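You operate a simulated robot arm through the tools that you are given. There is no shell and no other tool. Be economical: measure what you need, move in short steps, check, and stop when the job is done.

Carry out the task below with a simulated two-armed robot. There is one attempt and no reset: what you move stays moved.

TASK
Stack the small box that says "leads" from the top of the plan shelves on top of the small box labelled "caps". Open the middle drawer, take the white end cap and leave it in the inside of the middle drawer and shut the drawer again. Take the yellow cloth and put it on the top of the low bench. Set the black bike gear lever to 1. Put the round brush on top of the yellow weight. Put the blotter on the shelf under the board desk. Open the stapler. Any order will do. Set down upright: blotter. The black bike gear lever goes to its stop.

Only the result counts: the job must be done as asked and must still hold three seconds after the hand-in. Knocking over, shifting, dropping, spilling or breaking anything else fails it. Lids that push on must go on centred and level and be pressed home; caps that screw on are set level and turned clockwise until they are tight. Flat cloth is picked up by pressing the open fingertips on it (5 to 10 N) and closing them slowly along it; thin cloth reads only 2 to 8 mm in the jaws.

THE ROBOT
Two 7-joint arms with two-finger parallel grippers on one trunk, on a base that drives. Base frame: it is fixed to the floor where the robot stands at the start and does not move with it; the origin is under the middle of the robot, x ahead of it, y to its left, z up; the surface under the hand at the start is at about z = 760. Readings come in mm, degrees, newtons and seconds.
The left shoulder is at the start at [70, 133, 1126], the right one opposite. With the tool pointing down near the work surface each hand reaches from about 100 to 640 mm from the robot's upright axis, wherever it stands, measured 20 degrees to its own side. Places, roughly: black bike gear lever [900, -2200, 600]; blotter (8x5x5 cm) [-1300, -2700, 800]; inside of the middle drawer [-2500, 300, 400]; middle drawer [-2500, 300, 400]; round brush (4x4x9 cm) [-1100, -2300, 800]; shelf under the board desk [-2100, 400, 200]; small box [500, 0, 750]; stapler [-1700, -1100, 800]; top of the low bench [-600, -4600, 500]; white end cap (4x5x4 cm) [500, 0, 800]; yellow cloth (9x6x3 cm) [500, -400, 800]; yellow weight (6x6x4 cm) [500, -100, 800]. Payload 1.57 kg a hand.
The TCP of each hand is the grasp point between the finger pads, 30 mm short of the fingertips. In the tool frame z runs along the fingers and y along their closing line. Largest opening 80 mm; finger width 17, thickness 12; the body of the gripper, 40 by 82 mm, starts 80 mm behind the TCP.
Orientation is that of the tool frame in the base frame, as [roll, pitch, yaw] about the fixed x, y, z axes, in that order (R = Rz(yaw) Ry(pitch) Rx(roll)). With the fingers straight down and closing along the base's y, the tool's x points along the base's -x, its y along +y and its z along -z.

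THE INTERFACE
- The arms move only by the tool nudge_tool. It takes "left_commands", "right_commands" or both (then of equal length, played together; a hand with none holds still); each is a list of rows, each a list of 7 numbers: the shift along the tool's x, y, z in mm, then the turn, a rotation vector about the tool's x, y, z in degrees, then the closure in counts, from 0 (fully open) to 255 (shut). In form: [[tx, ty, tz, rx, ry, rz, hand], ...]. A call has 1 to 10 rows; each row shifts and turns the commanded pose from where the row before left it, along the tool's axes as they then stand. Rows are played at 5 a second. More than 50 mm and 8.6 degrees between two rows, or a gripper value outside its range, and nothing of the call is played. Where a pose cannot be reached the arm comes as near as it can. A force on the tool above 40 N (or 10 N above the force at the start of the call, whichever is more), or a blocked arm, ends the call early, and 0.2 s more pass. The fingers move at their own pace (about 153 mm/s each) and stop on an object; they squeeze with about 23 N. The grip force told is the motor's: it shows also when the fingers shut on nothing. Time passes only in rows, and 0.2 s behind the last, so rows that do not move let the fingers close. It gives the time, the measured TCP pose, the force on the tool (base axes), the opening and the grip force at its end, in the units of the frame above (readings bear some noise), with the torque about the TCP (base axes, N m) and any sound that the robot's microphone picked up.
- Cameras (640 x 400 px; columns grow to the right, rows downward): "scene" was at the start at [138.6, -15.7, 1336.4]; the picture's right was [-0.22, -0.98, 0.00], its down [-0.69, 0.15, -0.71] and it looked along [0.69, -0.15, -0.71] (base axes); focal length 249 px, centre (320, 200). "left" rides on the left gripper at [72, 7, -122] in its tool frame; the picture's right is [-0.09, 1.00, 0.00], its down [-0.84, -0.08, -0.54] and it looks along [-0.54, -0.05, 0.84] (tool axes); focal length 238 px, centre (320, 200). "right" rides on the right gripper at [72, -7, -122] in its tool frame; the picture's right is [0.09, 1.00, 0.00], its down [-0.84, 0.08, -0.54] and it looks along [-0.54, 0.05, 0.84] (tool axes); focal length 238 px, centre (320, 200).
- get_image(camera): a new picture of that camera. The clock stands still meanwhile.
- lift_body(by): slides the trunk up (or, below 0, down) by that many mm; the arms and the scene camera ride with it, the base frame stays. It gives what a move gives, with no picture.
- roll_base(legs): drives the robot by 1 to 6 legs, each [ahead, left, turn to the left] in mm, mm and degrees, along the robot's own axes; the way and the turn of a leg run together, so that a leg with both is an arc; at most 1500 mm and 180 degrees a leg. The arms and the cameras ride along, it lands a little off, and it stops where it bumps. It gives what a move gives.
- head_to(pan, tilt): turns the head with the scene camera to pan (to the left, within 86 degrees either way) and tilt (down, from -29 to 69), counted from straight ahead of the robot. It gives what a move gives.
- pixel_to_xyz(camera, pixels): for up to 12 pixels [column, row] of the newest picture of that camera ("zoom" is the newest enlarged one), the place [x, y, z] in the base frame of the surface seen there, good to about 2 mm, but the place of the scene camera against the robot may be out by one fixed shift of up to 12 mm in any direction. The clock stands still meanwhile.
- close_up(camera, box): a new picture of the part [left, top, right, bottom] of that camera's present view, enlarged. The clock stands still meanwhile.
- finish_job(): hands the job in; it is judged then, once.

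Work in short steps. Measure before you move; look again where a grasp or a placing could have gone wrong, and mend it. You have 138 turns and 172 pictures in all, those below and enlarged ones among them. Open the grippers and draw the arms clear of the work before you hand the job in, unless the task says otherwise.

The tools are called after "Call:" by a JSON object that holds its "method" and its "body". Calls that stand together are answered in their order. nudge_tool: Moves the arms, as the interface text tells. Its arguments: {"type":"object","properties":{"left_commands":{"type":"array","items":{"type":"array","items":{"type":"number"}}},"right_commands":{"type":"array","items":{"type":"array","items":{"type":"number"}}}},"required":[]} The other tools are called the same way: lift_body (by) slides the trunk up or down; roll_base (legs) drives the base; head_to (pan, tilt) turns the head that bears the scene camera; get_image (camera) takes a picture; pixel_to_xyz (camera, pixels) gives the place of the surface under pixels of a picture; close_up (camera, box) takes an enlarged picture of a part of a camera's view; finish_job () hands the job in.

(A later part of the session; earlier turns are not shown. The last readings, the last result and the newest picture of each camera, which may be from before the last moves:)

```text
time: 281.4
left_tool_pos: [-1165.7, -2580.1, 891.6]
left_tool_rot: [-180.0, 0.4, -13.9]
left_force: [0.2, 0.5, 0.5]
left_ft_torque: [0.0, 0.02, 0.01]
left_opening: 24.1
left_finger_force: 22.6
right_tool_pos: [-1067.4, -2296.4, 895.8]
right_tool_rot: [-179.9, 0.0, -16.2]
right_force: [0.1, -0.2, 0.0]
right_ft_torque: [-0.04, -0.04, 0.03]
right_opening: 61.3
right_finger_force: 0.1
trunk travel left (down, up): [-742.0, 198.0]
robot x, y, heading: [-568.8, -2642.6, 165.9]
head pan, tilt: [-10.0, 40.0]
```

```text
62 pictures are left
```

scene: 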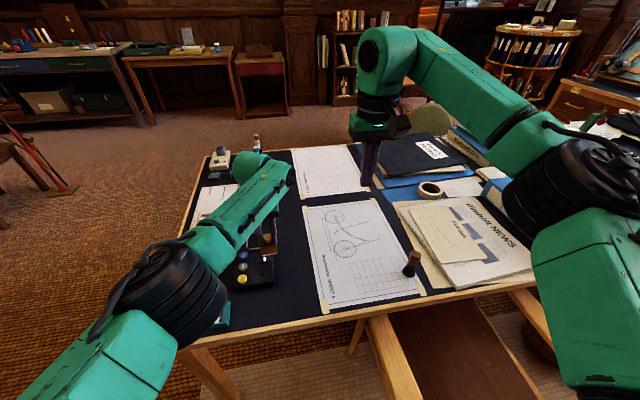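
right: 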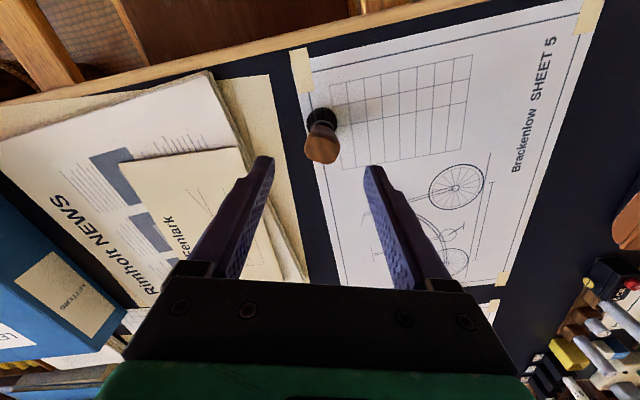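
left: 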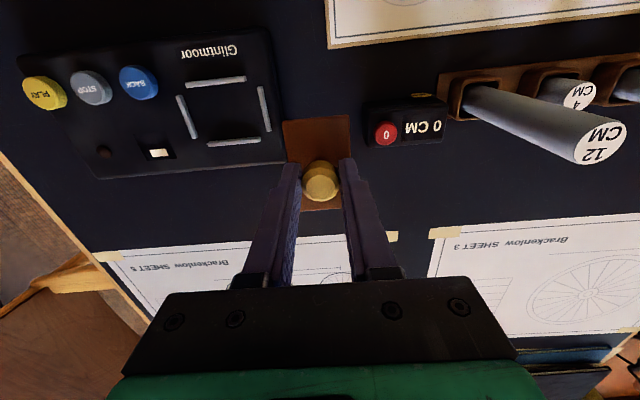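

Aligned. Lower trunk 60, then arm 30 mm to z≈806, then close.

Call:
{"method": "lift_body", "body": {"by": -60}}

Call:
{"method": "nudge_tool", "body": {"right_commands": [[0, 0, 15, 0, 0, 0, 60], [0, 0, 15, 0, 0, 0, 60], [0, 0, 0, 0, 0, 0, 60]]}}

Call:
{"method": "get_image", "body": {"camera": "right"}}

```text
time: 282.4
left_tool_pos: [-1166.5, -2581.4, 832.3]
left_tool_rot: [-179.9, 0.4, -13.8]
left_force: [-0.1, 0.4, -0.8]
left_ft_torque: [0.0, 0.01, 0.0]
left_opening: 24.0
left_finger_force: 23.6
right_tool_pos: [-1066.0, -2297.2, 835.4]
right_tool_rot: [-179.8, 0.0, -16.5]
right_force: [-0.5, 0.3, 0.3]
right_ft_torque: [0.02, -0.01, -0.01]
right_opening: 61.1
right_finger_force: 0.2
trunk travel left (down, up): [-682.0, 258.0]
robot x, y, heading: [-570.1, -2643.3, 166.0]
head pan, tilt: [-10.0, 40.0]
```

```text
time: 283.1
left_tool_pos: [-1166.1, -2582.3, 830.2]
left_tool_rot: [-179.9, 0.5, -13.8]
left_force: [-0.2, -0.2, -0.2]
left_ft_torque: [-0.03, 0.01, -0.01]
left_opening: 23.7
left_finger_force: 22.8
right_tool_pos: [-1067.0, -2297.4, 805.8]
right_tool_rot: [-179.8, -0.1, -16.4]
right_force: [-0.4, -0.3, 0.0]
right_ft_torque: [0.03, 0.01, 0.01]
right_opening: 61.1
right_finger_force: 0.1
trunk travel left (down, up): [-682.0, 258.0]
robot x, y, heading: [-566.0, -2643.1, 166.0]
head pan, tilt: [-10.0, 40.0]
```

```text
61 pictures are left
```

right: 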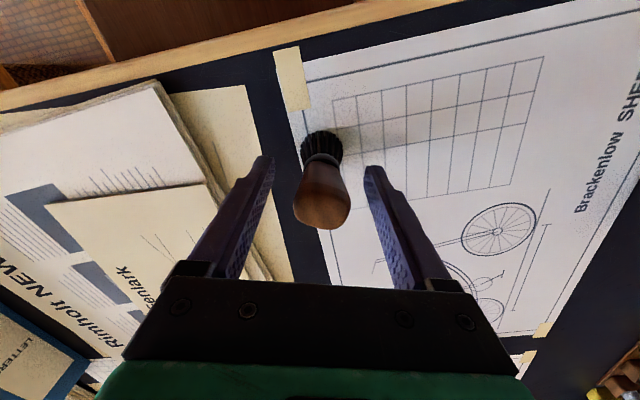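

Brush is between the fingers; close and lift with the trunk.

Call:
{"method": "nudge_tool", "body": {"right_commands": [[0, 0, 0, 0, 0, 0, 150], [0, 0, 0, 0, 0, 0, 255], [0, 0, 0, 0, 0, 0, 255], [0, 0, -20, 0, 0, 0, 255], [0, 0, -30, 0, 0, 0, 255]]}}

Call:
{"method": "lift_body", "body": {"by": 150}}

Call:
{"method": "get_image", "body": {"camera": "right"}}

Call:
{"method": "get_image", "body": {"camera": "left"}}

```text
time: 284.4
left_tool_pos: [-1165.4, -2582.0, 831.3]
left_tool_rot: [-179.9, 0.4, -13.8]
left_force: [1.3, 0.5, -1.5]
left_ft_torque: [0.0, -0.02, -0.01]
left_opening: 23.6
left_finger_force: 22.9
right_tool_pos: [-1065.8, -2298.7, 857.3]
right_tool_rot: [-179.8, -0.1, -16.5]
right_force: [0.6, -0.2, 0.6]
right_ft_torque: [-0.02, 0.0, -0.02]
right_opening: 29.3
right_finger_force: 22.7
trunk travel left (down, up): [-682.0, 258.0]
robot x, y, heading: [-570.8, -2646.9, 165.5]
head pan, tilt: [-10.0, 40.0]
```

```text
time: 286.1
left_tool_pos: [-1167.1, -2581.7, 981.7]
left_tool_rot: [-179.9, 0.4, -13.9]
left_force: [0.1, 0.6, -0.4]
left_ft_torque: [-0.01, 0.01, 0.02]
left_opening: 23.9
left_finger_force: 23.2
right_tool_pos: [-1067.9, -2298.2, 1006.3]
right_tool_rot: [-179.8, -0.1, -16.4]
right_force: [0.0, 0.2, -0.6]
right_ft_torque: [0.0, 0.01, 0.0]
right_opening: 29.2
right_finger_force: 23.3
trunk travel left (down, up): [-832.0, 108.0]
robot x, y, heading: [-566.9, -2644.3, 165.9]
head pan, tilt: [-10.0, 40.0]
```

```text
60 pictures are left
```

right: 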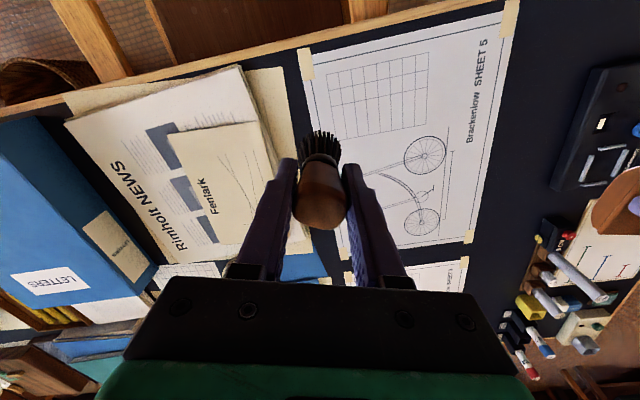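

```text
59 pictures are left
```

left: 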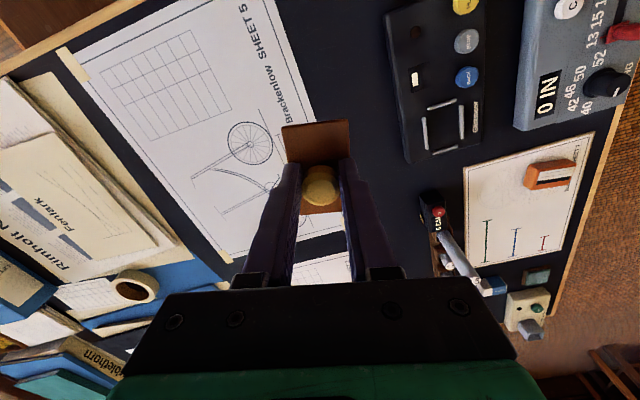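

Both items held. Drive to the first worktable: back out, turn to face east, strafe north.

Call:
{"method": "roll_base", "body": {"legs": [[-400, 0, 0], [0, 0, -166], [0, 1400, 0], [0, 1400, 0]]}}

Call:
{"method": "head_to", "body": {"pan": -12, "tilt": 45}}

Call:
{"method": "get_image", "body": {"camera": "scene"}}

```text
time: 304.2
left_tool_pos: [209.5, -837.6, 981.9]
left_tool_rot: [179.9, 0.4, -173.5]
left_force: [0.7, -0.2, -0.4]
left_ft_torque: [-0.02, 0.03, 0.0]
left_opening: 24.0
left_finger_force: 23.1
right_tool_pos: [215.8, -1137.6, 1006.9]
right_tool_rot: [-180.0, -0.3, -176.2]
right_force: [-0.3, 0.3, -1.6]
right_ft_torque: [0.03, -0.03, 0.0]
right_opening: 29.5
right_finger_force: 22.8
trunk travel left (down, up): [-832.0, 108.0]
robot x, y, heading: [-371.0, -988.5, 6.2]
head pan, tilt: [-10.0, 40.0]
stopped in leg 4: the robot was blocked; the commanded pose is now the measured one
```

```text
time: 304.8
left_tool_pos: [209.7, -834.1, 982.4]
left_tool_rot: [-179.9, 0.3, -173.5]
left_force: [0.0, -0.2, -1.4]
left_ft_torque: [0.0, -0.04, -0.02]
left_opening: 23.9
left_finger_force: 22.7
right_tool_pos: [215.7, -1133.8, 1007.0]
right_tool_rot: [-179.7, -0.1, -176.1]
right_force: [-0.1, 0.2, -1.0]
right_ft_torque: [-0.02, 0.02, 0.02]
right_opening: 29.6
right_finger_force: 22.9
trunk travel left (down, up): [-832.0, 108.0]
robot x, y, heading: [-376.9, -982.4, 6.1]
head pan, tilt: [-12.0, 45.0]
```

```text
58 pictures are left
```

scene: 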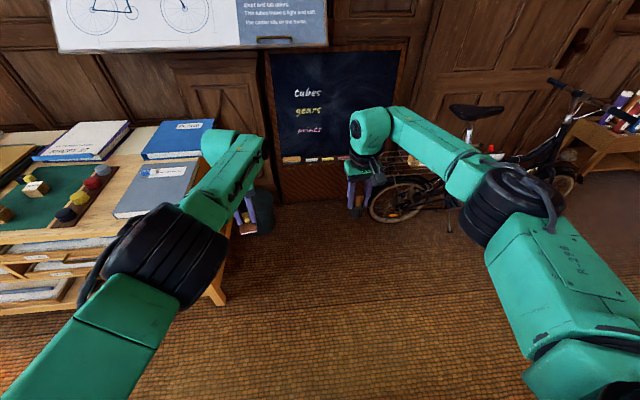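

Heading was 6° off so I drifted west and was blocked (likely near a chair). Move right/ahead, correct heading, then continue at a safer x.

Call:
{"method": "roll_base", "body": {"legs": [[0, -40, 0], [280, 0, 0], [0, 0, -6], [0, 1010, 0]]}}

Call:
{"method": "head_to", "body": {"pan": 86, "tilt": 30}}

Call:
{"method": "get_image", "body": {"camera": "scene"}}

Call:
{"method": "head_to", "body": {"pan": -12, "tilt": 45}}

Call:
{"method": "get_image", "body": {"camera": "scene"}}

```text
time: 312.7
left_tool_pos: [497.5, 116.9, 983.4]
left_tool_rot: [-179.8, 0.4, 179.9]
left_force: [-0.2, -0.4, -0.3]
left_ft_torque: [0.02, -0.02, -0.01]
left_opening: 23.8
left_finger_force: 22.7
right_tool_pos: [468.4, -181.9, 1006.9]
right_tool_rot: [-179.9, -0.2, 177.2]
right_force: [-0.3, 0.0, -0.5]
right_ft_torque: [0.05, 0.01, 0.03]
right_opening: 29.4
right_finger_force: 23.2
trunk travel left (down, up): [-832.0, 108.0]
robot x, y, heading: [-95.5, 34.1, -0.2]
head pan, tilt: [-12.0, 45.0]
```

```text
time: 314.4
left_tool_pos: [497.0, 117.1, 980.7]
left_tool_rot: [-180.0, 0.4, 179.8]
left_force: [0.2, -0.1, -0.4]
left_ft_torque: [-0.01, 0.0, -0.02]
left_opening: 23.8
left_finger_force: 22.2
right_tool_pos: [467.9, -181.6, 1006.4]
right_tool_rot: [-179.7, -0.3, 177.2]
right_force: [0.4, 0.3, -1.0]
right_ft_torque: [0.01, 0.03, -0.01]
right_opening: 29.2
right_finger_force: 22.5
trunk travel left (down, up): [-832.0, 108.0]
robot x, y, heading: [-99.6, 36.6, -0.2]
head pan, tilt: [85.9, 30.0]
```

```text
57 pictures are left
```

scene: 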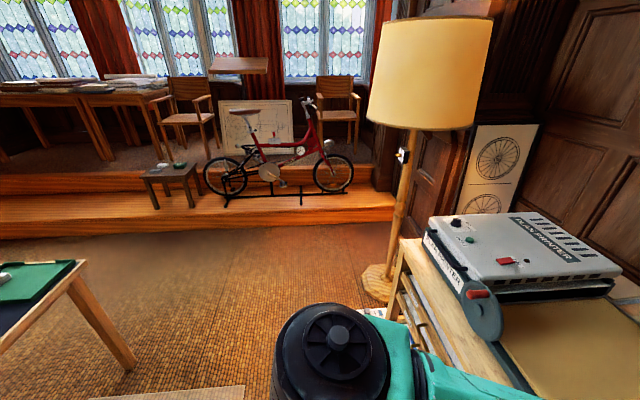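

```text
time: 316.1
left_tool_pos: [496.1, 117.2, 980.6]
left_tool_rot: [-179.8, 0.4, 179.8]
left_force: [-0.2, 0.5, -0.4]
left_ft_torque: [0.02, 0.01, 0.0]
left_opening: 23.9
left_finger_force: 22.4
right_tool_pos: [467.7, -180.5, 1006.4]
right_tool_rot: [-179.7, -0.2, 177.2]
right_force: [-0.1, -0.3, -0.9]
right_ft_torque: [-0.03, 0.03, -0.01]
right_opening: 29.2
right_finger_force: 22.2
trunk travel left (down, up): [-832.0, 108.0]
robot x, y, heading: [-98.9, 36.5, -0.4]
head pan, tilt: [-12.0, 45.0]
```

```text
56 pictures are left
```

scene: 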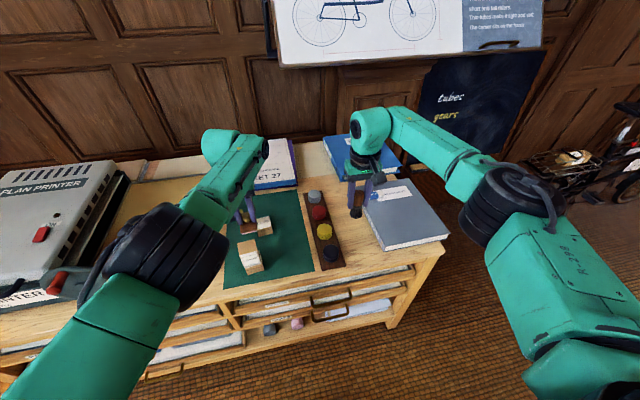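

Drive 95 mm ahead and view the weight with the right hand camera.

Call:
{"method": "roll_base", "body": {"legs": [[95, 0, 0]]}}

Call:
{"method": "nudge_tool", "body": {"right_commands": [[35, 35, 0, 0, 0, 0, 255], [35, 35, 0, 0, 0, 0, 255], [20, 0, 0, 0, 0, 0, 255]]}}

Call:
{"method": "get_image", "body": {"camera": "right"}}

```text
time: 317.3
left_tool_pos: [590.4, 115.9, 981.8]
left_tool_rot: [-180.0, 0.7, 179.8]
left_force: [-1.2, -0.5, -0.1]
left_ft_torque: [0.01, -0.04, 0.0]
left_opening: 24.0
left_finger_force: 23.6
right_tool_pos: [560.5, -182.3, 1008.2]
right_tool_rot: [-179.7, 0.0, 177.3]
right_force: [0.7, -0.3, 0.3]
right_ft_torque: [0.0, -0.01, 0.02]
right_opening: 29.4
right_finger_force: 23.1
trunk travel left (down, up): [-832.0, 108.0]
robot x, y, heading: [-3.2, 34.8, -0.5]
head pan, tilt: [-12.0, 45.0]
```

```text
time: 318.1
left_tool_pos: [593.5, 115.2, 980.8]
left_tool_rot: [-179.9, 0.4, 179.8]
left_force: [-0.1, -0.1, -1.6]
left_ft_torque: [-0.03, -0.01, -0.02]
left_opening: 24.2
left_finger_force: 22.9
right_tool_pos: [477.9, -108.2, 1006.4]
right_tool_rot: [-179.8, -0.2, 177.2]
right_force: [0.2, -0.5, -1.0]
right_ft_torque: [-0.02, -0.03, -0.01]
right_opening: 29.7
right_finger_force: 22.8
trunk travel left (down, up): [-832.0, 108.0]
robot x, y, heading: [-4.5, 33.0, -0.3]
head pan, tilt: [-12.0, 45.0]
```

```text
55 pictures are left
```

right: 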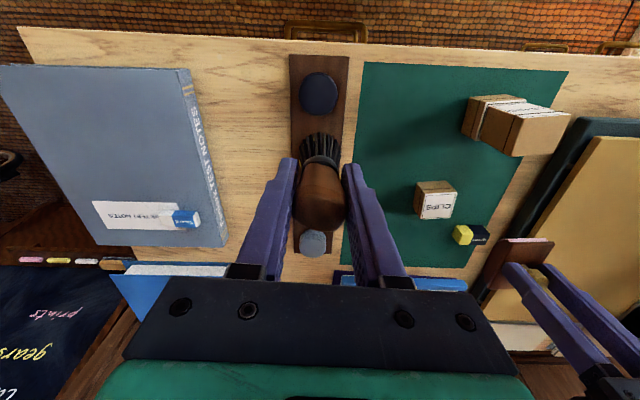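

The brush hides the weight; shift the hand 80 mm right for a clear view.

Call:
{"method": "nudge_tool", "body": {"right_commands": [[0, -40, 0, 0, 0, 0, 255], [0, -45, 0, 0, 0, 0, 255]]}}

Call:
{"method": "close_up", "body": {"camera": "right", "box": [320, 60, 480, 260]}}

```text
time: 318.7
left_tool_pos: [591.8, 113.3, 982.5]
left_tool_rot: [180.0, 0.5, 179.8]
left_force: [0.5, 0.1, -1.2]
left_ft_torque: [0.01, 0.01, 0.01]
left_opening: 23.8
left_finger_force: 22.8
right_tool_pos: [473.9, -194.8, 1005.7]
right_tool_rot: [-179.9, -0.2, 177.2]
right_force: [0.4, 0.0, -0.9]
right_ft_torque: [0.04, 0.02, 0.01]
right_opening: 29.3
right_finger_force: 22.7
trunk travel left (down, up): [-832.0, 108.0]
robot x, y, heading: [-5.1, 33.9, -0.3]
head pan, tilt: [-12.0, 45.0]
```

```text
2.00 times, centred on (400, 160) of right
```

zoom: 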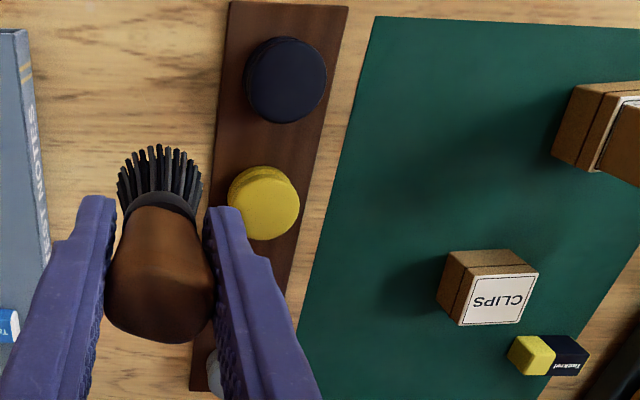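

Call:
{"method": "pixel_to_xyz", "body": {"camera": "zoom", "pixels": [[263, 208], [232, 206], [292, 206], [263, 182], [270, 232], [280, 222], [150, 175], [180, 180], [165, 195]]}}

```text
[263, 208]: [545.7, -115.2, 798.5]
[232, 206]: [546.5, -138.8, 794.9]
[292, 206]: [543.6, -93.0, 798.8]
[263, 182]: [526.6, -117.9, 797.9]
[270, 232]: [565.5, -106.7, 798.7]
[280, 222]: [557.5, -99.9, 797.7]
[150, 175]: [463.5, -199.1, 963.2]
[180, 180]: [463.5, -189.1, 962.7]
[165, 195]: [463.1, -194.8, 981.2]
```

Weight top centre ≈ (546,-115), z 798.5. Brush bottom is 68 below TCP → lower to z≈868.

Call:
{"method": "nudge_tool", "body": {"right_commands": [[-22.7, 27.8, 0, 0, 0, 0, 255], [-22.7, 27.8, 0, 0, 0, 0, 255], [-22.6, 27.8, 0, 0, 0, 0, 255], [0, 0, 45, 0, 0, 0, 255], [0, 0, 45, 0, 0, 0, 255], [0, 0, 30, 0, 0, 0, 255], [0, 0, 8, 0, 0, 0, 255]]}}

Call:
{"method": "get_image", "body": {"camera": "right"}}

Call:
{"method": "close_up", "body": {"camera": "scene", "box": [260, 160, 420, 280]}}

```text
time: 320.3
left_tool_pos: [592.1, 115.9, 981.1]
left_tool_rot: [-179.8, 0.4, 179.8]
left_force: [0.0, -1.0, -1.1]
left_ft_torque: [0.0, 0.0, -0.02]
left_opening: 24.0
left_finger_force: 23.2
right_tool_pos: [543.7, -114.1, 879.5]
right_tool_rot: [-179.8, -0.3, 177.2]
right_force: [-0.4, -0.8, -0.2]
right_ft_torque: [-0.01, 0.0, 0.0]
right_opening: 29.5
right_finger_force: 22.8
trunk travel left (down, up): [-832.0, 108.0]
robot x, y, heading: [-2.0, 33.9, -0.5]
head pan, tilt: [-12.0, 45.0]
```

```text
53 pictures are left
```

right: 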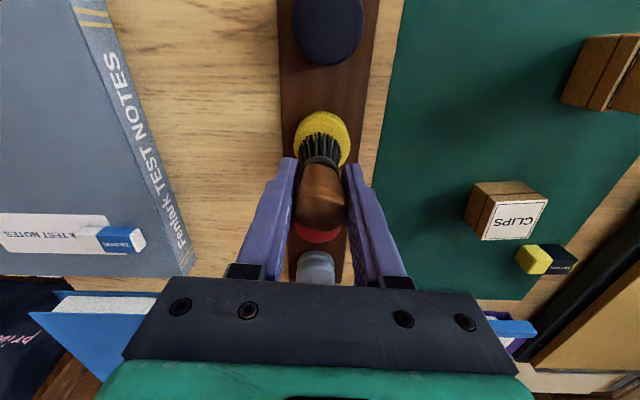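

```text
3.33 times, centred on (340, 220) of scene
```

zoom: 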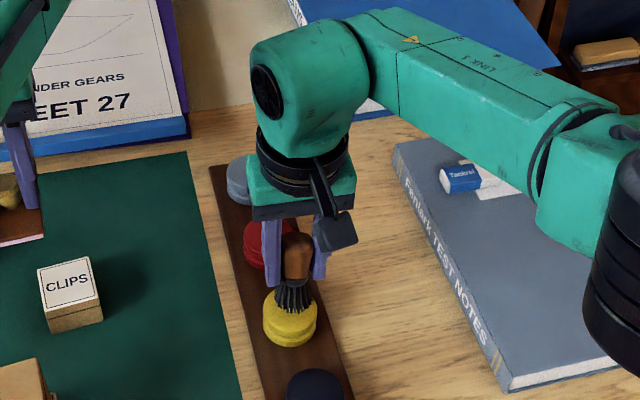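

Alignment good. Lower until contact.

Call:
{"method": "nudge_tool", "body": {"right_commands": [[-2, 0, 8, 0, 0, 0, 255], [0, 0, 2, 0, 0, 0, 255], [0, 0, 2, 0, 0, 0, 255]]}}

```text
time: 321.1
left_tool_pos: [593.1, 117.4, 981.7]
left_tool_rot: [-179.9, 0.4, 179.8]
left_force: [-0.1, 0.4, 0.0]
left_ft_torque: [0.0, -0.01, 0.0]
left_opening: 23.9
left_finger_force: 23.1
right_tool_pos: [546.6, -114.2, 867.1]
right_tool_rot: [-179.7, -0.2, 177.3]
right_force: [-1.1, -0.2, -1.1]
right_ft_torque: [-0.01, -0.01, 0.04]
right_opening: 29.5
right_finger_force: 23.3
trunk travel left (down, up): [-832.0, 108.0]
robot x, y, heading: [-6.3, 31.4, -0.4]
head pan, tilt: [-12.0, 45.0]
```

Call:
{"method": "nudge_tool", "body": {"right_commands": [[0, 0, 1, 0, 0, 0, 255], [0, 0, 1, 0, 0, 0, 255]]}}

```text
time: 321.7
left_tool_pos: [592.1, 116.7, 981.2]
left_tool_rot: [-179.8, 0.4, 179.9]
left_force: [0.3, 0.0, -0.6]
left_ft_torque: [0.0, 0.01, 0.0]
left_opening: 23.9
left_finger_force: 23.0
right_tool_pos: [547.2, -115.0, 864.9]
right_tool_rot: [-179.8, -0.2, 177.2]
right_force: [0.4, -0.5, 0.2]
right_ft_torque: [-0.02, -0.02, 0.01]
right_opening: 29.4
right_finger_force: 23.0
trunk travel left (down, up): [-832.0, 108.0]
robot x, y, heading: [-3.0, 31.7, -0.2]
head pan, tilt: [-12.0, 45.0]
```

Still no contact; lower 1 mm steps with a look.

Call:
{"method": "nudge_tool", "body": {"right_commands": [[0, 0, 1, 0, 0, 0, 255], [0, 0, 1, 0, 0, 0, 255], [0, 0, 1, 0, 0, 0, 255]]}}

Call:
{"method": "close_up", "body": {"camera": "scene", "box": [300, 200, 364, 260]}}

```text
time: 322.5
left_tool_pos: [590.0, 116.5, 983.4]
left_tool_rot: [-179.9, 0.5, 179.8]
left_force: [0.5, -0.5, -0.5]
left_ft_torque: [0.03, 0.01, -0.01]
left_opening: 23.6
left_finger_force: 22.9
right_tool_pos: [545.7, -114.2, 863.8]
right_tool_rot: [-179.7, 0.1, 177.0]
right_force: [3.7, -2.6, 17.4]
right_ft_torque: [-0.1, -0.19, 0.02]
right_opening: 29.3
right_finger_force: 22.7
trunk travel left (down, up): [-832.0, 108.0]
robot x, y, heading: [-4.4, 33.1, -0.2]
head pan, tilt: [-12.0, 45.0]
```

```text
6.67 times, centred on (332, 230) of scene
```

zoom: 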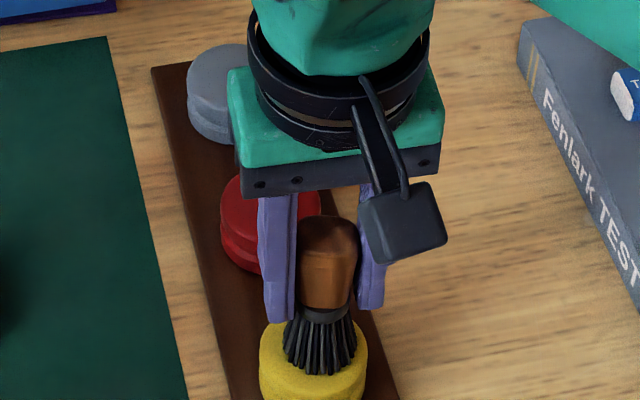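

Contact (17 N), brush centred on the weight. Ease 1.5 mm, open slowly, rise straight up.

Call:
{"method": "nudge_tool", "body": {"right_commands": [[0, 0, -1.5, 0, 0, 0, 255], [0, 0, 0, 0, 0, 0, 140], [0, 0, 0, 0, 0, 0, 100], [0, 0, 0, 0, 0, 0, 60], [0, 0, -30, 0, 0, 0, 60], [0, 0, -40, 0, 0, 0, 60], [0, 0, -40, 0, 0, 0, 60]]}}

Call:
{"method": "get_image", "body": {"camera": "right"}}

```text
time: 324.1
left_tool_pos: [592.8, 117.7, 981.2]
left_tool_rot: [-179.9, 0.5, 179.9]
left_force: [0.2, -0.1, -0.6]
left_ft_torque: [-0.02, -0.02, 0.0]
left_opening: 23.8
left_finger_force: 23.0
right_tool_pos: [546.7, -113.8, 974.7]
right_tool_rot: [-179.6, -0.1, 177.1]
right_force: [0.5, -0.4, -0.4]
right_ft_torque: [0.0, -0.01, -0.01]
right_opening: 61.2
right_finger_force: 0.2
trunk travel left (down, up): [-832.0, 108.0]
robot x, y, heading: [-2.7, 34.4, -0.2]
head pan, tilt: [-12.0, 45.0]
```

```text
50 pictures are left
```

right: 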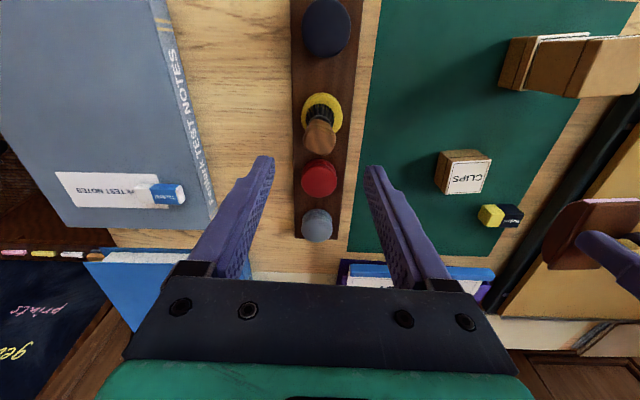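

Brush stands on the weight. Raise the right hand and drive the known route with the blotter: south first.

Call:
{"method": "nudge_tool", "body": {"right_commands": [[0, 0, -40, 0, 0, 0, 60], [20, 0, -40, 0, 0, 0, 60]]}}

Call:
{"method": "roll_base", "body": {"legs": [[-200, 0, 0], [0, 0, -90], [1400, 0, 0]]}}

```text
time: 324.7
left_tool_pos: [591.0, 116.2, 983.1]
left_tool_rot: [-179.9, 0.5, 179.8]
left_force: [0.7, 0.0, -0.6]
left_ft_torque: [0.01, 0.01, 0.0]
left_opening: 23.9
left_finger_force: 23.1
right_tool_pos: [528.8, -112.5, 1054.1]
right_tool_rot: [-179.8, 0.0, 177.0]
right_force: [0.0, 0.3, 0.4]
right_ft_torque: [0.0, -0.06, 0.0]
right_opening: 61.2
right_finger_force: 0.1
trunk travel left (down, up): [-832.0, 108.0]
robot x, y, heading: [-4.4, 35.2, -0.3]
head pan, tilt: [-12.0, 45.0]
```

```text
time: 336.8
left_tool_pos: [-102.0, -1978.6, 981.8]
left_tool_rot: [-180.0, 0.5, 91.3]
left_force: [-0.9, 0.2, -0.6]
left_ft_torque: [0.02, 0.0, 0.0]
left_opening: 23.8
left_finger_force: 23.1
right_tool_pos: [-330.4, -1922.8, 1054.3]
right_tool_rot: [-179.6, -0.1, 88.6]
right_force: [-0.1, -0.7, -0.3]
right_ft_torque: [0.03, 0.01, 0.05]
right_opening: 61.0
right_finger_force: 0.1
trunk travel left (down, up): [-832.0, 108.0]
robot x, y, heading: [-197.1, -1385.8, -88.9]
head pan, tilt: [-12.0, 45.0]
```

Call:
{"method": "roll_base", "body": {"legs": [[1400, 0, 0], [650, 0, 0], [0, 0, -91], [1200, 0, 0], [1130, 0, 0]]}}

```text
time: 362.2
left_tool_pos: [-3143.6, -3374.2, 982.0]
left_tool_rot: [-179.9, 0.5, -2.1]
left_force: [-1.4, -0.4, -0.4]
left_ft_torque: [-0.01, 0.0, -0.01]
left_opening: 23.9
left_finger_force: 23.3
right_tool_pos: [-3074.4, -3147.9, 1053.9]
right_tool_rot: [-179.7, -0.1, -4.6]
right_force: [-0.1, -0.3, 0.4]
right_ft_torque: [0.01, -0.01, 0.01]
right_opening: 61.4
right_finger_force: 0.1
trunk travel left (down, up): [-832.0, 108.0]
robot x, y, heading: [-2544.3, -3308.3, 177.7]
head pan, tilt: [-12.0, 45.0]
```

Call:
{"method": "roll_base", "body": {"legs": [[0, 0, -88], [1400, 0, 0], [1200, 0, 0], [0, -260, 0]]}}

Call:
{"method": "head_to", "body": {"pan": 0, "tilt": 45}}

Call:
{"method": "get_image", "body": {"camera": "scene"}}

```text
time: 380.1
left_tool_pos: [-2114.3, -180.5, 980.8]
left_tool_rot: [-179.7, 0.4, -94.8]
left_force: [0.1, -0.9, -0.2]
left_ft_torque: [0.03, -0.04, -0.01]
left_opening: 23.8
left_finger_force: 23.2
right_tool_pos: [-1889.7, -260.4, 1054.6]
right_tool_rot: [-179.5, -0.1, -97.4]
right_force: [0.3, -0.1, 0.3]
right_ft_torque: [0.0, 0.01, -0.01]
right_opening: 61.3
right_finger_force: 0.1
trunk travel left (down, up): [-832.0, 108.0]
robot x, y, heading: [-2082.0, -780.2, 84.9]
head pan, tilt: [-12.0, 45.0]
```

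```text
time: 380.9
left_tool_pos: [-2112.2, -179.7, 981.3]
left_tool_rot: [180.0, 0.3, -94.8]
left_force: [-0.3, 0.6, -0.2]
left_ft_torque: [0.0, 0.02, 0.0]
left_opening: 24.0
left_finger_force: 23.1
right_tool_pos: [-1887.4, -260.6, 1052.5]
right_tool_rot: [-179.8, -0.2, -97.4]
right_force: [0.2, -0.2, 0.1]
right_ft_torque: [0.0, 0.02, -0.04]
right_opening: 61.3
right_finger_force: 0.2
trunk travel left (down, up): [-832.0, 108.0]
robot x, y, heading: [-2081.1, -783.8, 85.2]
head pan, tilt: [0.0, 45.0]
```

```text
49 pictures are left
```

scene: 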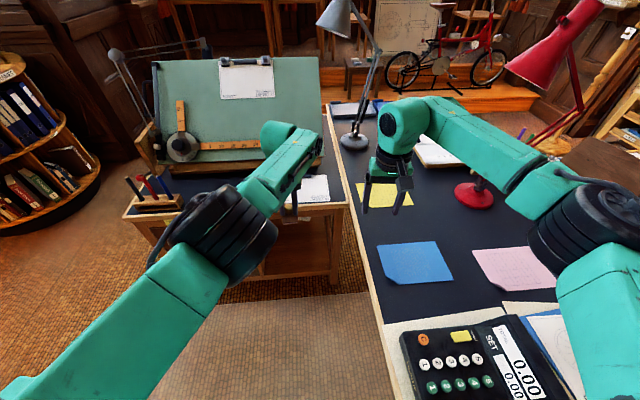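

Heading drifted to 85°. Strafe left 190, straighten, and measure shelf geometry.

Call:
{"method": "roll_base", "body": {"legs": [[0, 190, 5]]}}

Call:
{"method": "get_image", "body": {"camera": "scene"}}

Call:
{"method": "pixel_to_xyz", "body": {"camera": "scene", "pixels": [[330, 250], [350, 265], [370, 265], [345, 245], [390, 280], [420, 300], [440, 300], [400, 215]]}}

```text
time: 382.4
left_tool_pos: [-2349.1, -175.7, 981.3]
left_tool_rot: [180.0, 0.4, -90.1]
left_force: [0.5, -0.1, -1.3]
left_ft_torque: [0.0, 0.01, 0.0]
left_opening: 23.8
left_finger_force: 23.0
right_tool_pos: [-2120.7, -237.2, 1052.5]
right_tool_rot: [-180.0, -0.1, -92.6]
right_force: [-0.3, -0.3, 0.0]
right_ft_torque: [0.0, -0.01, -0.02]
right_opening: 61.1
right_finger_force: 0.0
trunk travel left (down, up): [-832.0, 108.0]
robot x, y, heading: [-2265.8, -770.2, 89.7]
head pan, tilt: [0.0, 45.0]
```

```text
48 pictures are left
```

scene: 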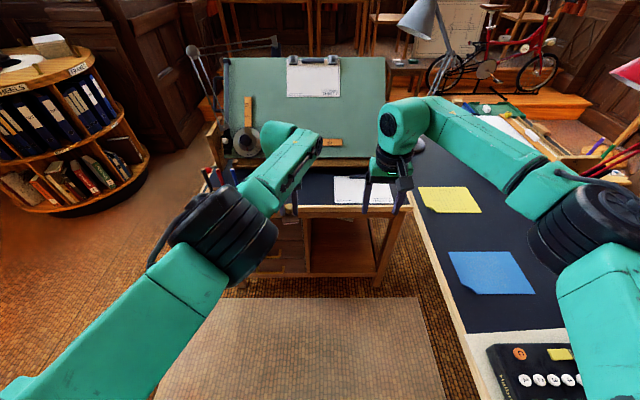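

```text
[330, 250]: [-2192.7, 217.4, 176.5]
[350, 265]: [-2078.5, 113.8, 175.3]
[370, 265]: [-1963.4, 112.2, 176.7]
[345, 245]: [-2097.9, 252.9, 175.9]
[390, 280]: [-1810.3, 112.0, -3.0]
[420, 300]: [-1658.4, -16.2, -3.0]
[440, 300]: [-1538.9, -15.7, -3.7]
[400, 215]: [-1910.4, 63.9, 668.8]
```

I measure the left forearm/elbow height, since I'll keep this posture: lower the trunk 740 and drive in. Right hand retracts.

Call:
{"method": "pixel_to_xyz", "body": {"camera": "scene", "pixels": [[270, 185], [300, 145], [240, 215], [205, 205], [270, 130], [318, 145]]}}

Call:
{"method": "nudge_tool", "body": {"right_commands": [[40, 0, 0, 0, 0, 0, 0], [40, 0, 0, 0, 0, 0, 0], [40, 0, 0, 0, 0, 0, 0], [40, 0, 0, 0, 0, 0, 0], [40, 0, 0, 0, 0, 0, 0]]}}

Call:
{"method": "lift_body", "body": {"by": -400}}

Call:
{"method": "lift_body", "body": {"by": -250}}

Call:
{"method": "get_image", "body": {"camera": "scene"}}

```text
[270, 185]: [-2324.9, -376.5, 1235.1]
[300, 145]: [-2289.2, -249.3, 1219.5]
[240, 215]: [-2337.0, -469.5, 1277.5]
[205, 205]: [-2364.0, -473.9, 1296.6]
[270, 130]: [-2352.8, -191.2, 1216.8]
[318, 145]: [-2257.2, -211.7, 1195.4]
```

```text
time: 383.6
left_tool_pos: [-2351.3, -178.7, 983.0]
left_tool_rot: [-179.9, 0.6, -90.0]
left_force: [-0.1, 0.2, -1.1]
left_ft_torque: [-0.01, 0.01, -0.02]
left_opening: 23.8
left_finger_force: 23.0
right_tool_pos: [-2132.5, -442.0, 1052.0]
right_tool_rot: [-179.8, -0.1, -92.7]
right_force: [0.0, -0.3, -0.3]
right_ft_torque: [0.0, -0.02, -0.04]
right_opening: 80.0
right_finger_force: 0.0
trunk travel left (down, up): [-832.0, 108.0]
robot x, y, heading: [-2262.1, -771.8, 90.0]
head pan, tilt: [0.0, 45.0]
```

```text
time: 387.4
left_tool_pos: [-2350.8, -174.0, 598.4]
left_tool_rot: [-178.5, 1.4, -89.9]
left_force: [-1.7, -0.9, 0.5]
left_ft_torque: [0.07, -0.14, 0.0]
left_opening: 24.0
left_finger_force: 22.6
right_tool_pos: [-2127.8, -430.5, 678.6]
right_tool_rot: [-178.3, 2.5, -93.3]
right_force: [0.5, 0.0, -0.9]
right_ft_torque: [-0.02, -0.01, 0.01]
right_opening: 80.3
right_finger_force: 0.0
trunk travel left (down, up): [-432.0, 508.0]
robot x, y, heading: [-2254.9, -760.9, 90.1]
head pan, tilt: [0.0, 45.0]
```

```text
time: 388.4
left_tool_pos: [-2298.6, -142.8, 543.5]
left_tool_rot: [179.2, 2.1, -88.5]
left_force: [0.7, -0.7, 0.3]
left_ft_torque: [0.05, 0.07, -0.02]
left_opening: 24.0
left_finger_force: 22.8
right_tool_pos: [-2100.7, -382.7, 614.0]
right_tool_rot: [179.2, 2.4, -89.3]
right_force: [-1.2, -1.9, 0.8]
right_ft_torque: [0.07, -0.09, -0.01]
right_opening: 80.0
right_finger_force: 0.1
trunk travel left (down, up): [-388.0, 552.0]
robot x, y, heading: [-2212.9, -706.8, 91.3]
head pan, tilt: [0.0, 45.0]
heard: click, click
stopped: the arm was blocked; the commanded pose is now the measured one
```

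```text
47 pictures are left
```

scene: 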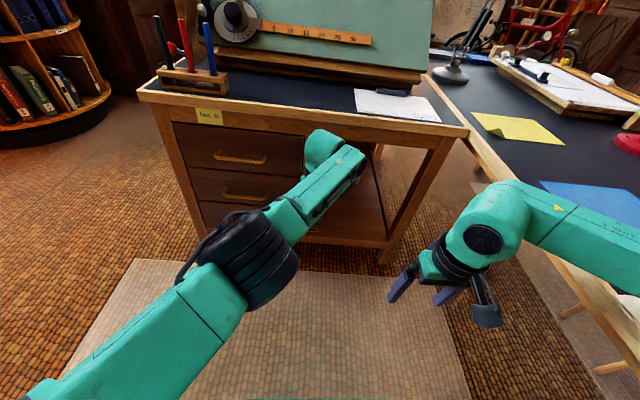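

The right elbow came down on the desk. Raise the trunk at once and look.

Call:
{"method": "lift_body", "body": {"by": 250}}

Call:
{"method": "head_to", "body": {"pan": -50, "tilt": 40}}

Call:
{"method": "get_image", "body": {"camera": "scene"}}

```text
time: 388.7
left_tool_pos: [-2295.9, -150.8, 538.5]
left_tool_rot: [173.7, 2.7, -85.6]
left_force: [-0.9, -0.6, 1.3]
left_ft_torque: [0.02, -0.07, -0.01]
left_opening: 23.7
left_finger_force: 22.7
right_tool_pos: [-2085.9, -370.6, 590.1]
right_tool_rot: [174.5, 0.9, -88.5]
right_force: [-0.6, 0.1, 0.9]
right_ft_torque: [0.09, -0.14, 0.01]
right_opening: 79.9
right_finger_force: 0.1
trunk travel left (down, up): [-389.0, 551.0]
robot x, y, heading: [-2223.0, -695.8, 93.7]
head pan, tilt: [0.0, 45.0]
heard: click
stopped: the arm was blocked; the commanded pose is now the measured one
```

```text
time: 389.9
left_tool_pos: [-2287.9, -149.4, 540.0]
left_tool_rot: [174.8, 2.3, -86.5]
left_force: [0.4, 0.2, -0.3]
left_ft_torque: [0.01, -0.03, 0.0]
left_opening: 24.0
left_finger_force: 23.0
right_tool_pos: [-2077.6, -366.3, 595.3]
right_tool_rot: [174.7, 2.6, -88.3]
right_force: [-0.5, -0.3, -0.8]
right_ft_torque: [0.02, 0.0, -0.02]
right_opening: 80.1
right_finger_force: 0.1
trunk travel left (down, up): [-389.0, 551.0]
robot x, y, heading: [-2215.9, -704.5, 93.0]
head pan, tilt: [-50.0, 40.0]
```

```text
46 pictures are left
```

scene: 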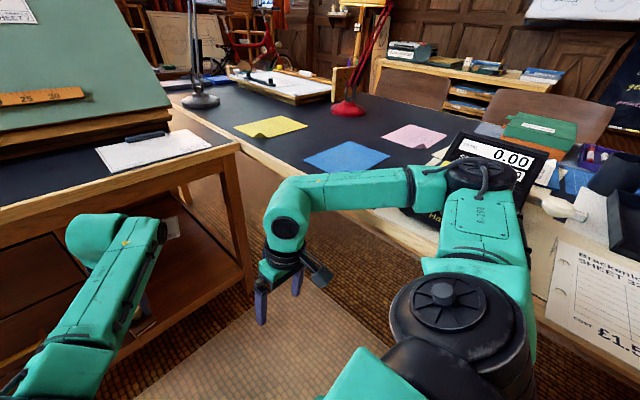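

The right elbow rests on the calculator. Try lifting in smaller steps.

Call:
{"method": "lift_body", "body": {"by": 60}}

Call:
{"method": "lift_body", "body": {"by": 100}}

Call:
{"method": "get_image", "body": {"camera": "scene"}}

```text
time: 390.2
left_tool_pos: [-2292.5, -155.9, 542.8]
left_tool_rot: [170.3, 3.4, -83.6]
left_force: [0.6, 0.0, -0.4]
left_ft_torque: [0.06, -0.06, -0.01]
left_opening: 23.6
left_finger_force: 23.9
right_tool_pos: [-2045.0, -360.3, 584.0]
right_tool_rot: [171.5, 3.8, -89.3]
right_force: [0.6, -1.1, 0.2]
right_ft_torque: [0.07, 0.02, 0.0]
right_opening: 79.8
right_finger_force: 0.1
trunk travel left (down, up): [-392.0, 548.0]
robot x, y, heading: [-2227.1, -695.6, 94.0]
head pan, tilt: [-50.0, 40.0]
heard: click, click
stopped: the arm was blocked; the commanded pose is now the measured one
```

```text
time: 390.5
left_tool_pos: [-2308.5, -154.5, 542.3]
left_tool_rot: [167.4, 3.5, -81.1]
left_force: [1.1, -0.4, -0.5]
left_ft_torque: [0.02, -0.06, 0.01]
left_opening: 23.9
left_finger_force: 23.0
right_tool_pos: [-2026.4, -350.6, 577.2]
right_tool_rot: [169.7, 4.7, -88.1]
right_force: [-1.0, -0.3, 0.1]
right_ft_torque: [0.01, -0.03, -0.01]
right_opening: 80.0
right_finger_force: 0.1
trunk travel left (down, up): [-396.0, 544.0]
robot x, y, heading: [-2229.3, -694.4, 94.4]
head pan, tilt: [-50.0, 40.0]
stopped: the arm was blocked; the commanded pose is now the measured one
```

```text
45 pictures are left
```

scene: 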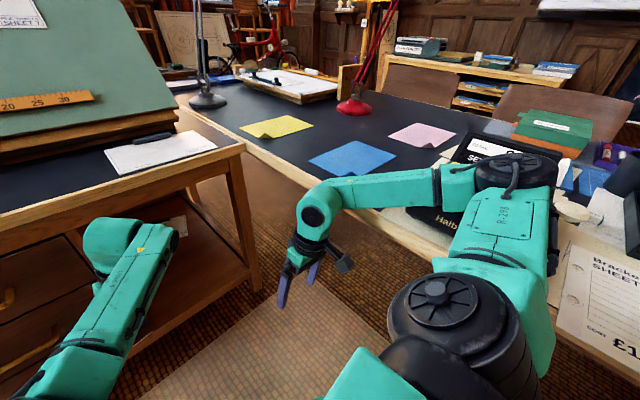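

Each trunk call stops at once. Try unloading by raising the right hand itself and drawing it inward.

Call:
{"method": "nudge_tool", "body": {"right_commands": [[0, 0, -40, 0, 0, 0, 0], [0, 0, -40, 0, 0, 0, 0], [0, 0, -40, 0, 0, 0, 0], [0, 0, -40, 0, 0, 0, 0], [0, 0, -40, 0, 0, 0, 0]]}}

Call:
{"method": "get_image", "body": {"camera": "scene"}}

```text
time: 390.9
left_tool_pos: [-2337.3, -148.8, 540.9]
left_tool_rot: [164.9, 4.3, -77.3]
left_force: [-0.3, 0.2, -0.1]
left_ft_torque: [0.03, -0.06, -0.03]
left_opening: 24.0
left_finger_force: 23.2
right_tool_pos: [-2023.3, -332.9, 580.2]
right_tool_rot: [167.2, 4.7, -86.0]
right_force: [-0.2, -0.2, -0.2]
right_ft_torque: [0.05, 0.02, -0.03]
right_opening: 80.1
right_finger_force: 0.1
trunk travel left (down, up): [-396.0, 544.0]
robot x, y, heading: [-2233.6, -683.3, 96.3]
head pan, tilt: [-50.0, 40.0]
stopped in row 1 (right hand): the arm was blocked; the commanded pose is now the measured one
```

```text
44 pictures are left
```

scene: 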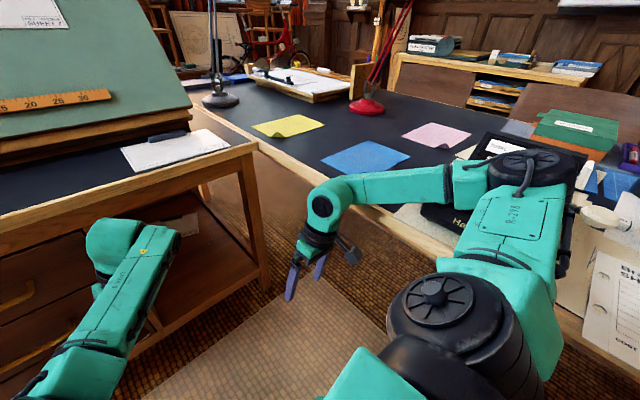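

Repeated lifts gain a few mm each; do a batch of them.

Call:
{"method": "lift_body", "body": {"by": 400}}

Call:
{"method": "lift_body", "body": {"by": 400}}

Call:
{"method": "lift_body", "body": {"by": 400}}

Call:
{"method": "lift_body", "body": {"by": 300}}

Call:
{"method": "lift_body", "body": {"by": 300}}

Call:
{"method": "lift_body", "body": {"by": 300}}

Call:
{"method": "get_image", "body": {"camera": "scene"}}

```text
time: 394.7
left_tool_pos: [-2279.1, -146.2, 923.8]
left_tool_rot: [163.1, 2.9, -81.0]
left_force: [0.8, 0.9, -0.8]
left_ft_torque: [0.0, -0.04, 0.0]
left_opening: 23.8
left_finger_force: 22.7
right_tool_pos: [-1994.2, -343.7, 962.2]
right_tool_rot: [165.0, 3.1, -87.7]
right_force: [0.3, -0.1, -0.4]
right_ft_torque: [0.03, 0.0, -0.02]
right_opening: 80.0
right_finger_force: 0.0
trunk travel left (down, up): [-796.0, 144.0]
robot x, y, heading: [-2227.4, -692.7, 94.4]
head pan, tilt: [-50.0, 40.0]
heard: click
```

```text
time: 396.4
left_tool_pos: [-2279.5, -146.4, 1069.1]
left_tool_rot: [162.9, 2.9, -81.1]
left_force: [0.1, -0.1, -0.1]
left_ft_torque: [0.01, 0.01, -0.03]
left_opening: 23.8
left_finger_force: 23.0
right_tool_pos: [-1992.8, -344.0, 1105.9]
right_tool_rot: [165.1, 3.2, -87.7]
right_force: [0.2, -0.7, 0.3]
right_ft_torque: [0.01, 0.0, 0.01]
right_opening: 80.0
right_finger_force: 0.1
right hand out of reach, approached as far as the arm can: row 1
trunk travel left (down, up): [-940.0, 0.0]
robot x, y, heading: [-2228.8, -695.9, 94.3]
head pan, tilt: [-50.0, 40.0]
```

```text
time: 396.9
left_tool_pos: [-2279.5, -146.0, 1069.4]
left_tool_rot: [163.0, 2.9, -81.0]
left_force: [0.5, -0.1, -0.8]
left_ft_torque: [0.01, 0.02, -0.01]
left_opening: 23.9
left_finger_force: 22.9
right_tool_pos: [-1992.5, -343.6, 1106.4]
right_tool_rot: [165.0, 3.2, -87.8]
right_force: [0.8, -0.4, 0.4]
right_ft_torque: [-0.01, 0.0, -0.01]
right_opening: 79.9
right_finger_force: 0.0
right hand out of reach, approached as far as the arm can: row 1
trunk travel left (down, up): [-940.0, 0.0]
robot x, y, heading: [-2230.6, -695.6, 94.7]
head pan, tilt: [-50.0, 40.0]
```

```text
time: 397.4
left_tool_pos: [-2279.1, -146.2, 1069.2]
left_tool_rot: [163.1, 2.9, -80.9]
left_force: [-0.1, 0.9, 0.3]
left_ft_torque: [-0.01, 0.01, 0.04]
left_opening: 24.1
left_finger_force: 22.8
right_tool_pos: [-1993.3, -343.8, 1106.6]
right_tool_rot: [165.1, 3.1, -87.7]
right_force: [0.4, -0.3, -0.4]
right_ft_torque: [-0.01, -0.06, -0.01]
right_opening: 80.0
right_finger_force: 0.1
right hand out of reach, approached as far as the arm can: row 1
trunk travel left (down, up): [-940.0, 0.0]
robot x, y, heading: [-2225.3, -693.6, 94.7]
head pan, tilt: [-50.0, 40.0]
```

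```text
time: 397.9
left_tool_pos: [-2278.4, -146.4, 1069.9]
left_tool_rot: [163.0, 2.9, -81.0]
left_force: [0.0, -0.8, -0.6]
left_ft_torque: [-0.03, 0.01, -0.02]
left_opening: 23.9
left_finger_force: 23.4
right_tool_pos: [-1993.8, -343.9, 1106.1]
right_tool_rot: [165.1, 3.1, -87.8]
right_force: [-0.5, -0.1, 0.0]
right_ft_torque: [0.01, 0.04, 0.05]
right_opening: 80.0
right_finger_force: 0.0
right hand out of reach, approached as far as the arm can: row 1
trunk travel left (down, up): [-940.0, 0.0]
robot x, y, heading: [-2229.1, -692.4, 94.7]
head pan, tilt: [-50.0, 40.0]
```

```text
time: 398.4
left_tool_pos: [-2278.7, -145.8, 1069.5]
left_tool_rot: [163.0, 2.9, -81.0]
left_force: [0.0, 0.7, 0.6]
left_ft_torque: [-0.02, -0.03, 0.01]
left_opening: 23.8
left_finger_force: 23.2
right_tool_pos: [-1994.2, -343.9, 1106.4]
right_tool_rot: [165.1, 3.1, -87.7]
right_force: [0.6, 0.0, 0.4]
right_ft_torque: [0.01, 0.02, -0.02]
right_opening: 80.1
right_finger_force: 0.1
right hand out of reach, approached as far as the arm can: row 1
trunk travel left (down, up): [-940.0, 0.0]
robot x, y, heading: [-2226.5, -694.7, 94.5]
head pan, tilt: [-50.0, 40.0]
```

```text
43 pictures are left
```

scene: 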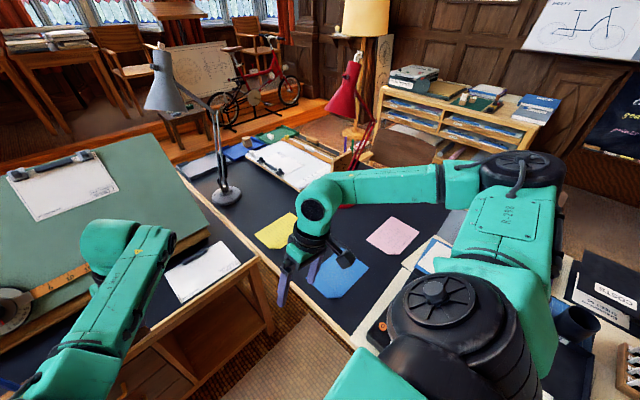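

Free. Strafe left and look at the calculator's state.

Call:
{"method": "roll_base", "body": {"legs": [[0, 300, -4]]}}

Call:
{"method": "get_image", "body": {"camera": "scene"}}

```text
time: 400.4
left_tool_pos: [-2527.7, -156.8, 1069.9]
left_tool_rot: [162.9, 2.9, -85.4]
left_force: [0.3, 0.2, -0.5]
left_ft_torque: [-0.04, 0.01, 0.01]
left_opening: 24.0
left_finger_force: 23.0
right_tool_pos: [-2256.8, -375.5, 1105.7]
right_tool_rot: [165.1, 3.0, -92.0]
right_force: [0.6, 0.2, -0.4]
right_ft_torque: [0.01, 0.0, -0.02]
right_opening: 80.1
right_finger_force: 0.1
trunk travel left (down, up): [-940.0, 0.0]
robot x, y, heading: [-2517.7, -705.1, 90.3]
head pan, tilt: [-50.0, 40.0]
```

```text
42 pictures are left
```

scene: 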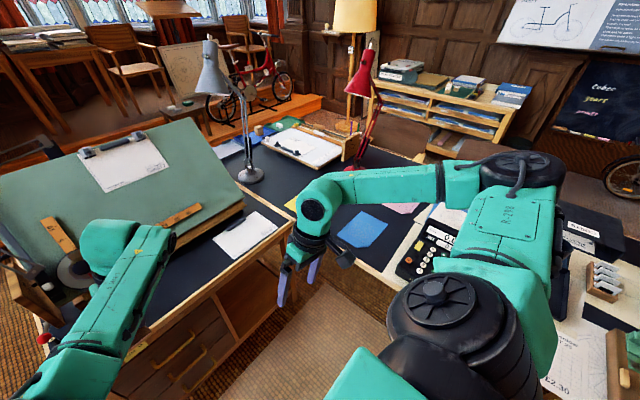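

Call:
{"method": "close_up", "body": {"camera": "scene", "box": [370, 200, 530, 300]}}

Call:
{"method": "pixel_to_xyz", "body": {"camera": "scene", "pixels": [[428, 260], [405, 275], [418, 232], [445, 235]]}}

```text
4.00 times, centred on (450, 250) of scene
```

zoom: 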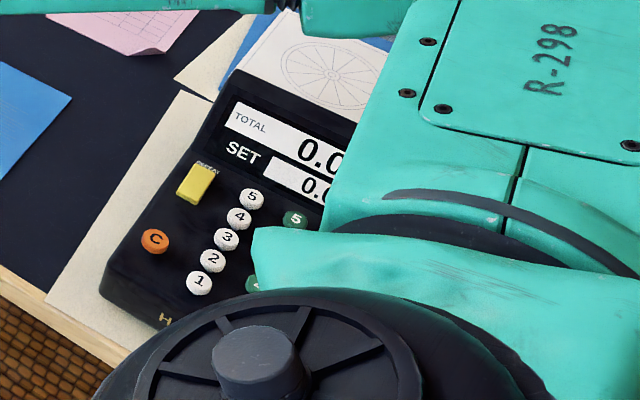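

```text
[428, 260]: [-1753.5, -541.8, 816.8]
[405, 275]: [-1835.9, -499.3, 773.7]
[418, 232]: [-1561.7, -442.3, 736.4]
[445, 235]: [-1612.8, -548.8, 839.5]
```

Calculator still stands with display at zero. I have few turns left, so: re-level the blotter, tuck the right hand forward/inward, back off to a pose angled 60°, then lower the trunk there where both elbows are clear of the desk.

Call:
{"method": "nudge_tool", "body": {"left_commands": [[0, 0, 0, 5.7, 1, 0, 255], [0, 0, 0, 5.7, 1, 0, 255], [0, 0, 0, 5.7, 1, 0, 255], [0, 0, 0, 0, 0, 0, 255]], "right_commands": [[-25, 25, 0, 5, 1, 0, 255], [-25, 25, 0, 5, 1, 0, 255], [-25, 25, 0, 5, 1, 0, 255], [-25, 25, 0, 0, 0, 0, 255]]}}

Call:
{"method": "roll_base", "body": {"legs": [[42, 102, 0], [0, 0, -30]]}}

Call:
{"method": "lift_body", "body": {"by": -340}}

Call:
{"method": "head_to", "body": {"pan": 0, "tilt": 40}}

Call:
{"method": "get_image", "body": {"camera": "scene"}}

Call:
{"method": "get_image", "body": {"camera": "left"}}

```text
time: 401.4
left_tool_pos: [-2531.8, -155.1, 1070.0]
left_tool_rot: [-179.7, -0.1, -84.8]
left_force: [-1.0, 0.7, -0.4]
left_ft_torque: [-0.03, -0.01, -0.01]
left_opening: 23.9
left_finger_force: 22.8
right_tool_pos: [-2355.7, -268.6, 1121.7]
right_tool_rot: [-179.7, -0.1, -91.7]
right_force: [0.2, -0.2, -0.6]
right_ft_torque: [-0.01, -0.04, -0.01]
right_opening: 0.0
right_finger_force: 21.3
trunk travel left (down, up): [-940.0, 0.0]
robot x, y, heading: [-2516.9, -705.9, 90.1]
head pan, tilt: [-50.0, 40.0]
```

```text
time: 404.1
left_tool_pos: [-2362.1, -178.2, 1069.8]
left_tool_rot: [-179.8, -0.2, -114.3]
left_force: [-0.7, -0.1, -0.1]
left_ft_torque: [-0.01, -0.01, -0.01]
left_opening: 23.9
left_finger_force: 22.7
right_tool_pos: [-2262.5, -364.1, 1120.9]
right_tool_rot: [-179.7, 0.1, -120.9]
right_force: [0.6, 0.5, 0.0]
right_ft_torque: [-0.01, -0.05, 0.01]
right_opening: 0.0
right_finger_force: 21.6
trunk travel left (down, up): [-940.0, 0.0]
robot x, y, heading: [-2617.9, -659.7, 60.6]
head pan, tilt: [-50.0, 40.0]
```

```text
time: 407.4
left_tool_pos: [-2361.2, -179.1, 728.5]
left_tool_rot: [-179.9, 0.0, -114.2]
left_force: [-0.6, -0.1, -1.0]
left_ft_torque: [0.01, -0.03, 0.0]
left_opening: 23.8
left_finger_force: 23.2
right_tool_pos: [-2263.9, -366.0, 781.8]
right_tool_rot: [-179.9, 0.1, -120.9]
right_force: [0.5, -0.1, 0.4]
right_ft_torque: [-0.02, 0.01, 0.04]
right_opening: 0.3
right_finger_force: 21.5
trunk travel left (down, up): [-600.0, 340.0]
robot x, y, heading: [-2622.0, -661.0, 60.9]
head pan, tilt: [-50.0, 40.0]
```

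```text
time: 408.6
left_tool_pos: [-2361.2, -178.7, 728.3]
left_tool_rot: [-179.9, -0.2, -114.2]
left_force: [-0.1, 0.0, -1.1]
left_ft_torque: [-0.02, 0.0, -0.02]
left_opening: 23.6
left_finger_force: 22.8
right_tool_pos: [-2264.7, -365.2, 781.4]
right_tool_rot: [-179.8, 0.1, -120.9]
right_force: [0.1, -0.5, -0.6]
right_ft_torque: [0.02, -0.01, 0.0]
right_opening: 0.1
right_finger_force: 20.8
trunk travel left (down, up): [-600.0, 340.0]
robot x, y, heading: [-2619.9, -663.6, 60.9]
head pan, tilt: [0.0, 40.0]
```

```text
40 pictures are left
```

scene: 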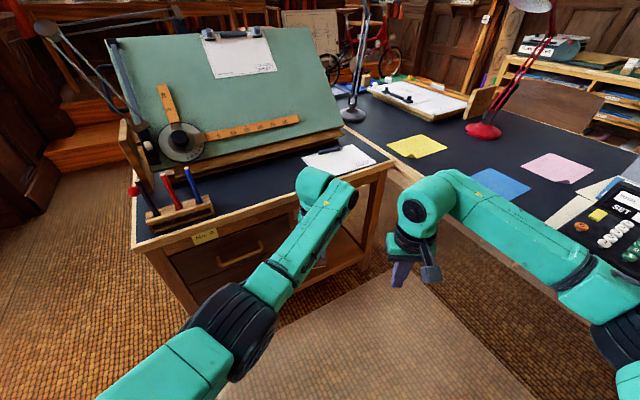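

```text
39 pictures are left
```

left: 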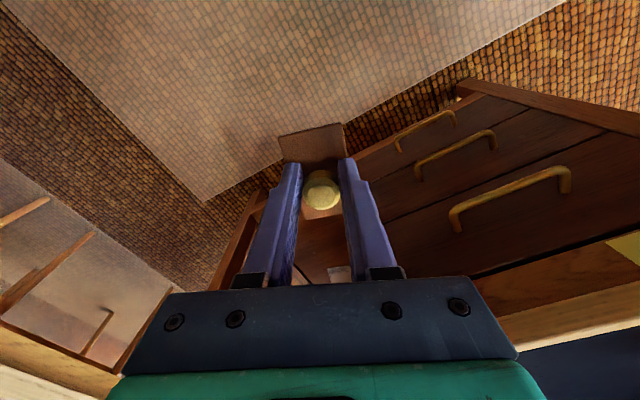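

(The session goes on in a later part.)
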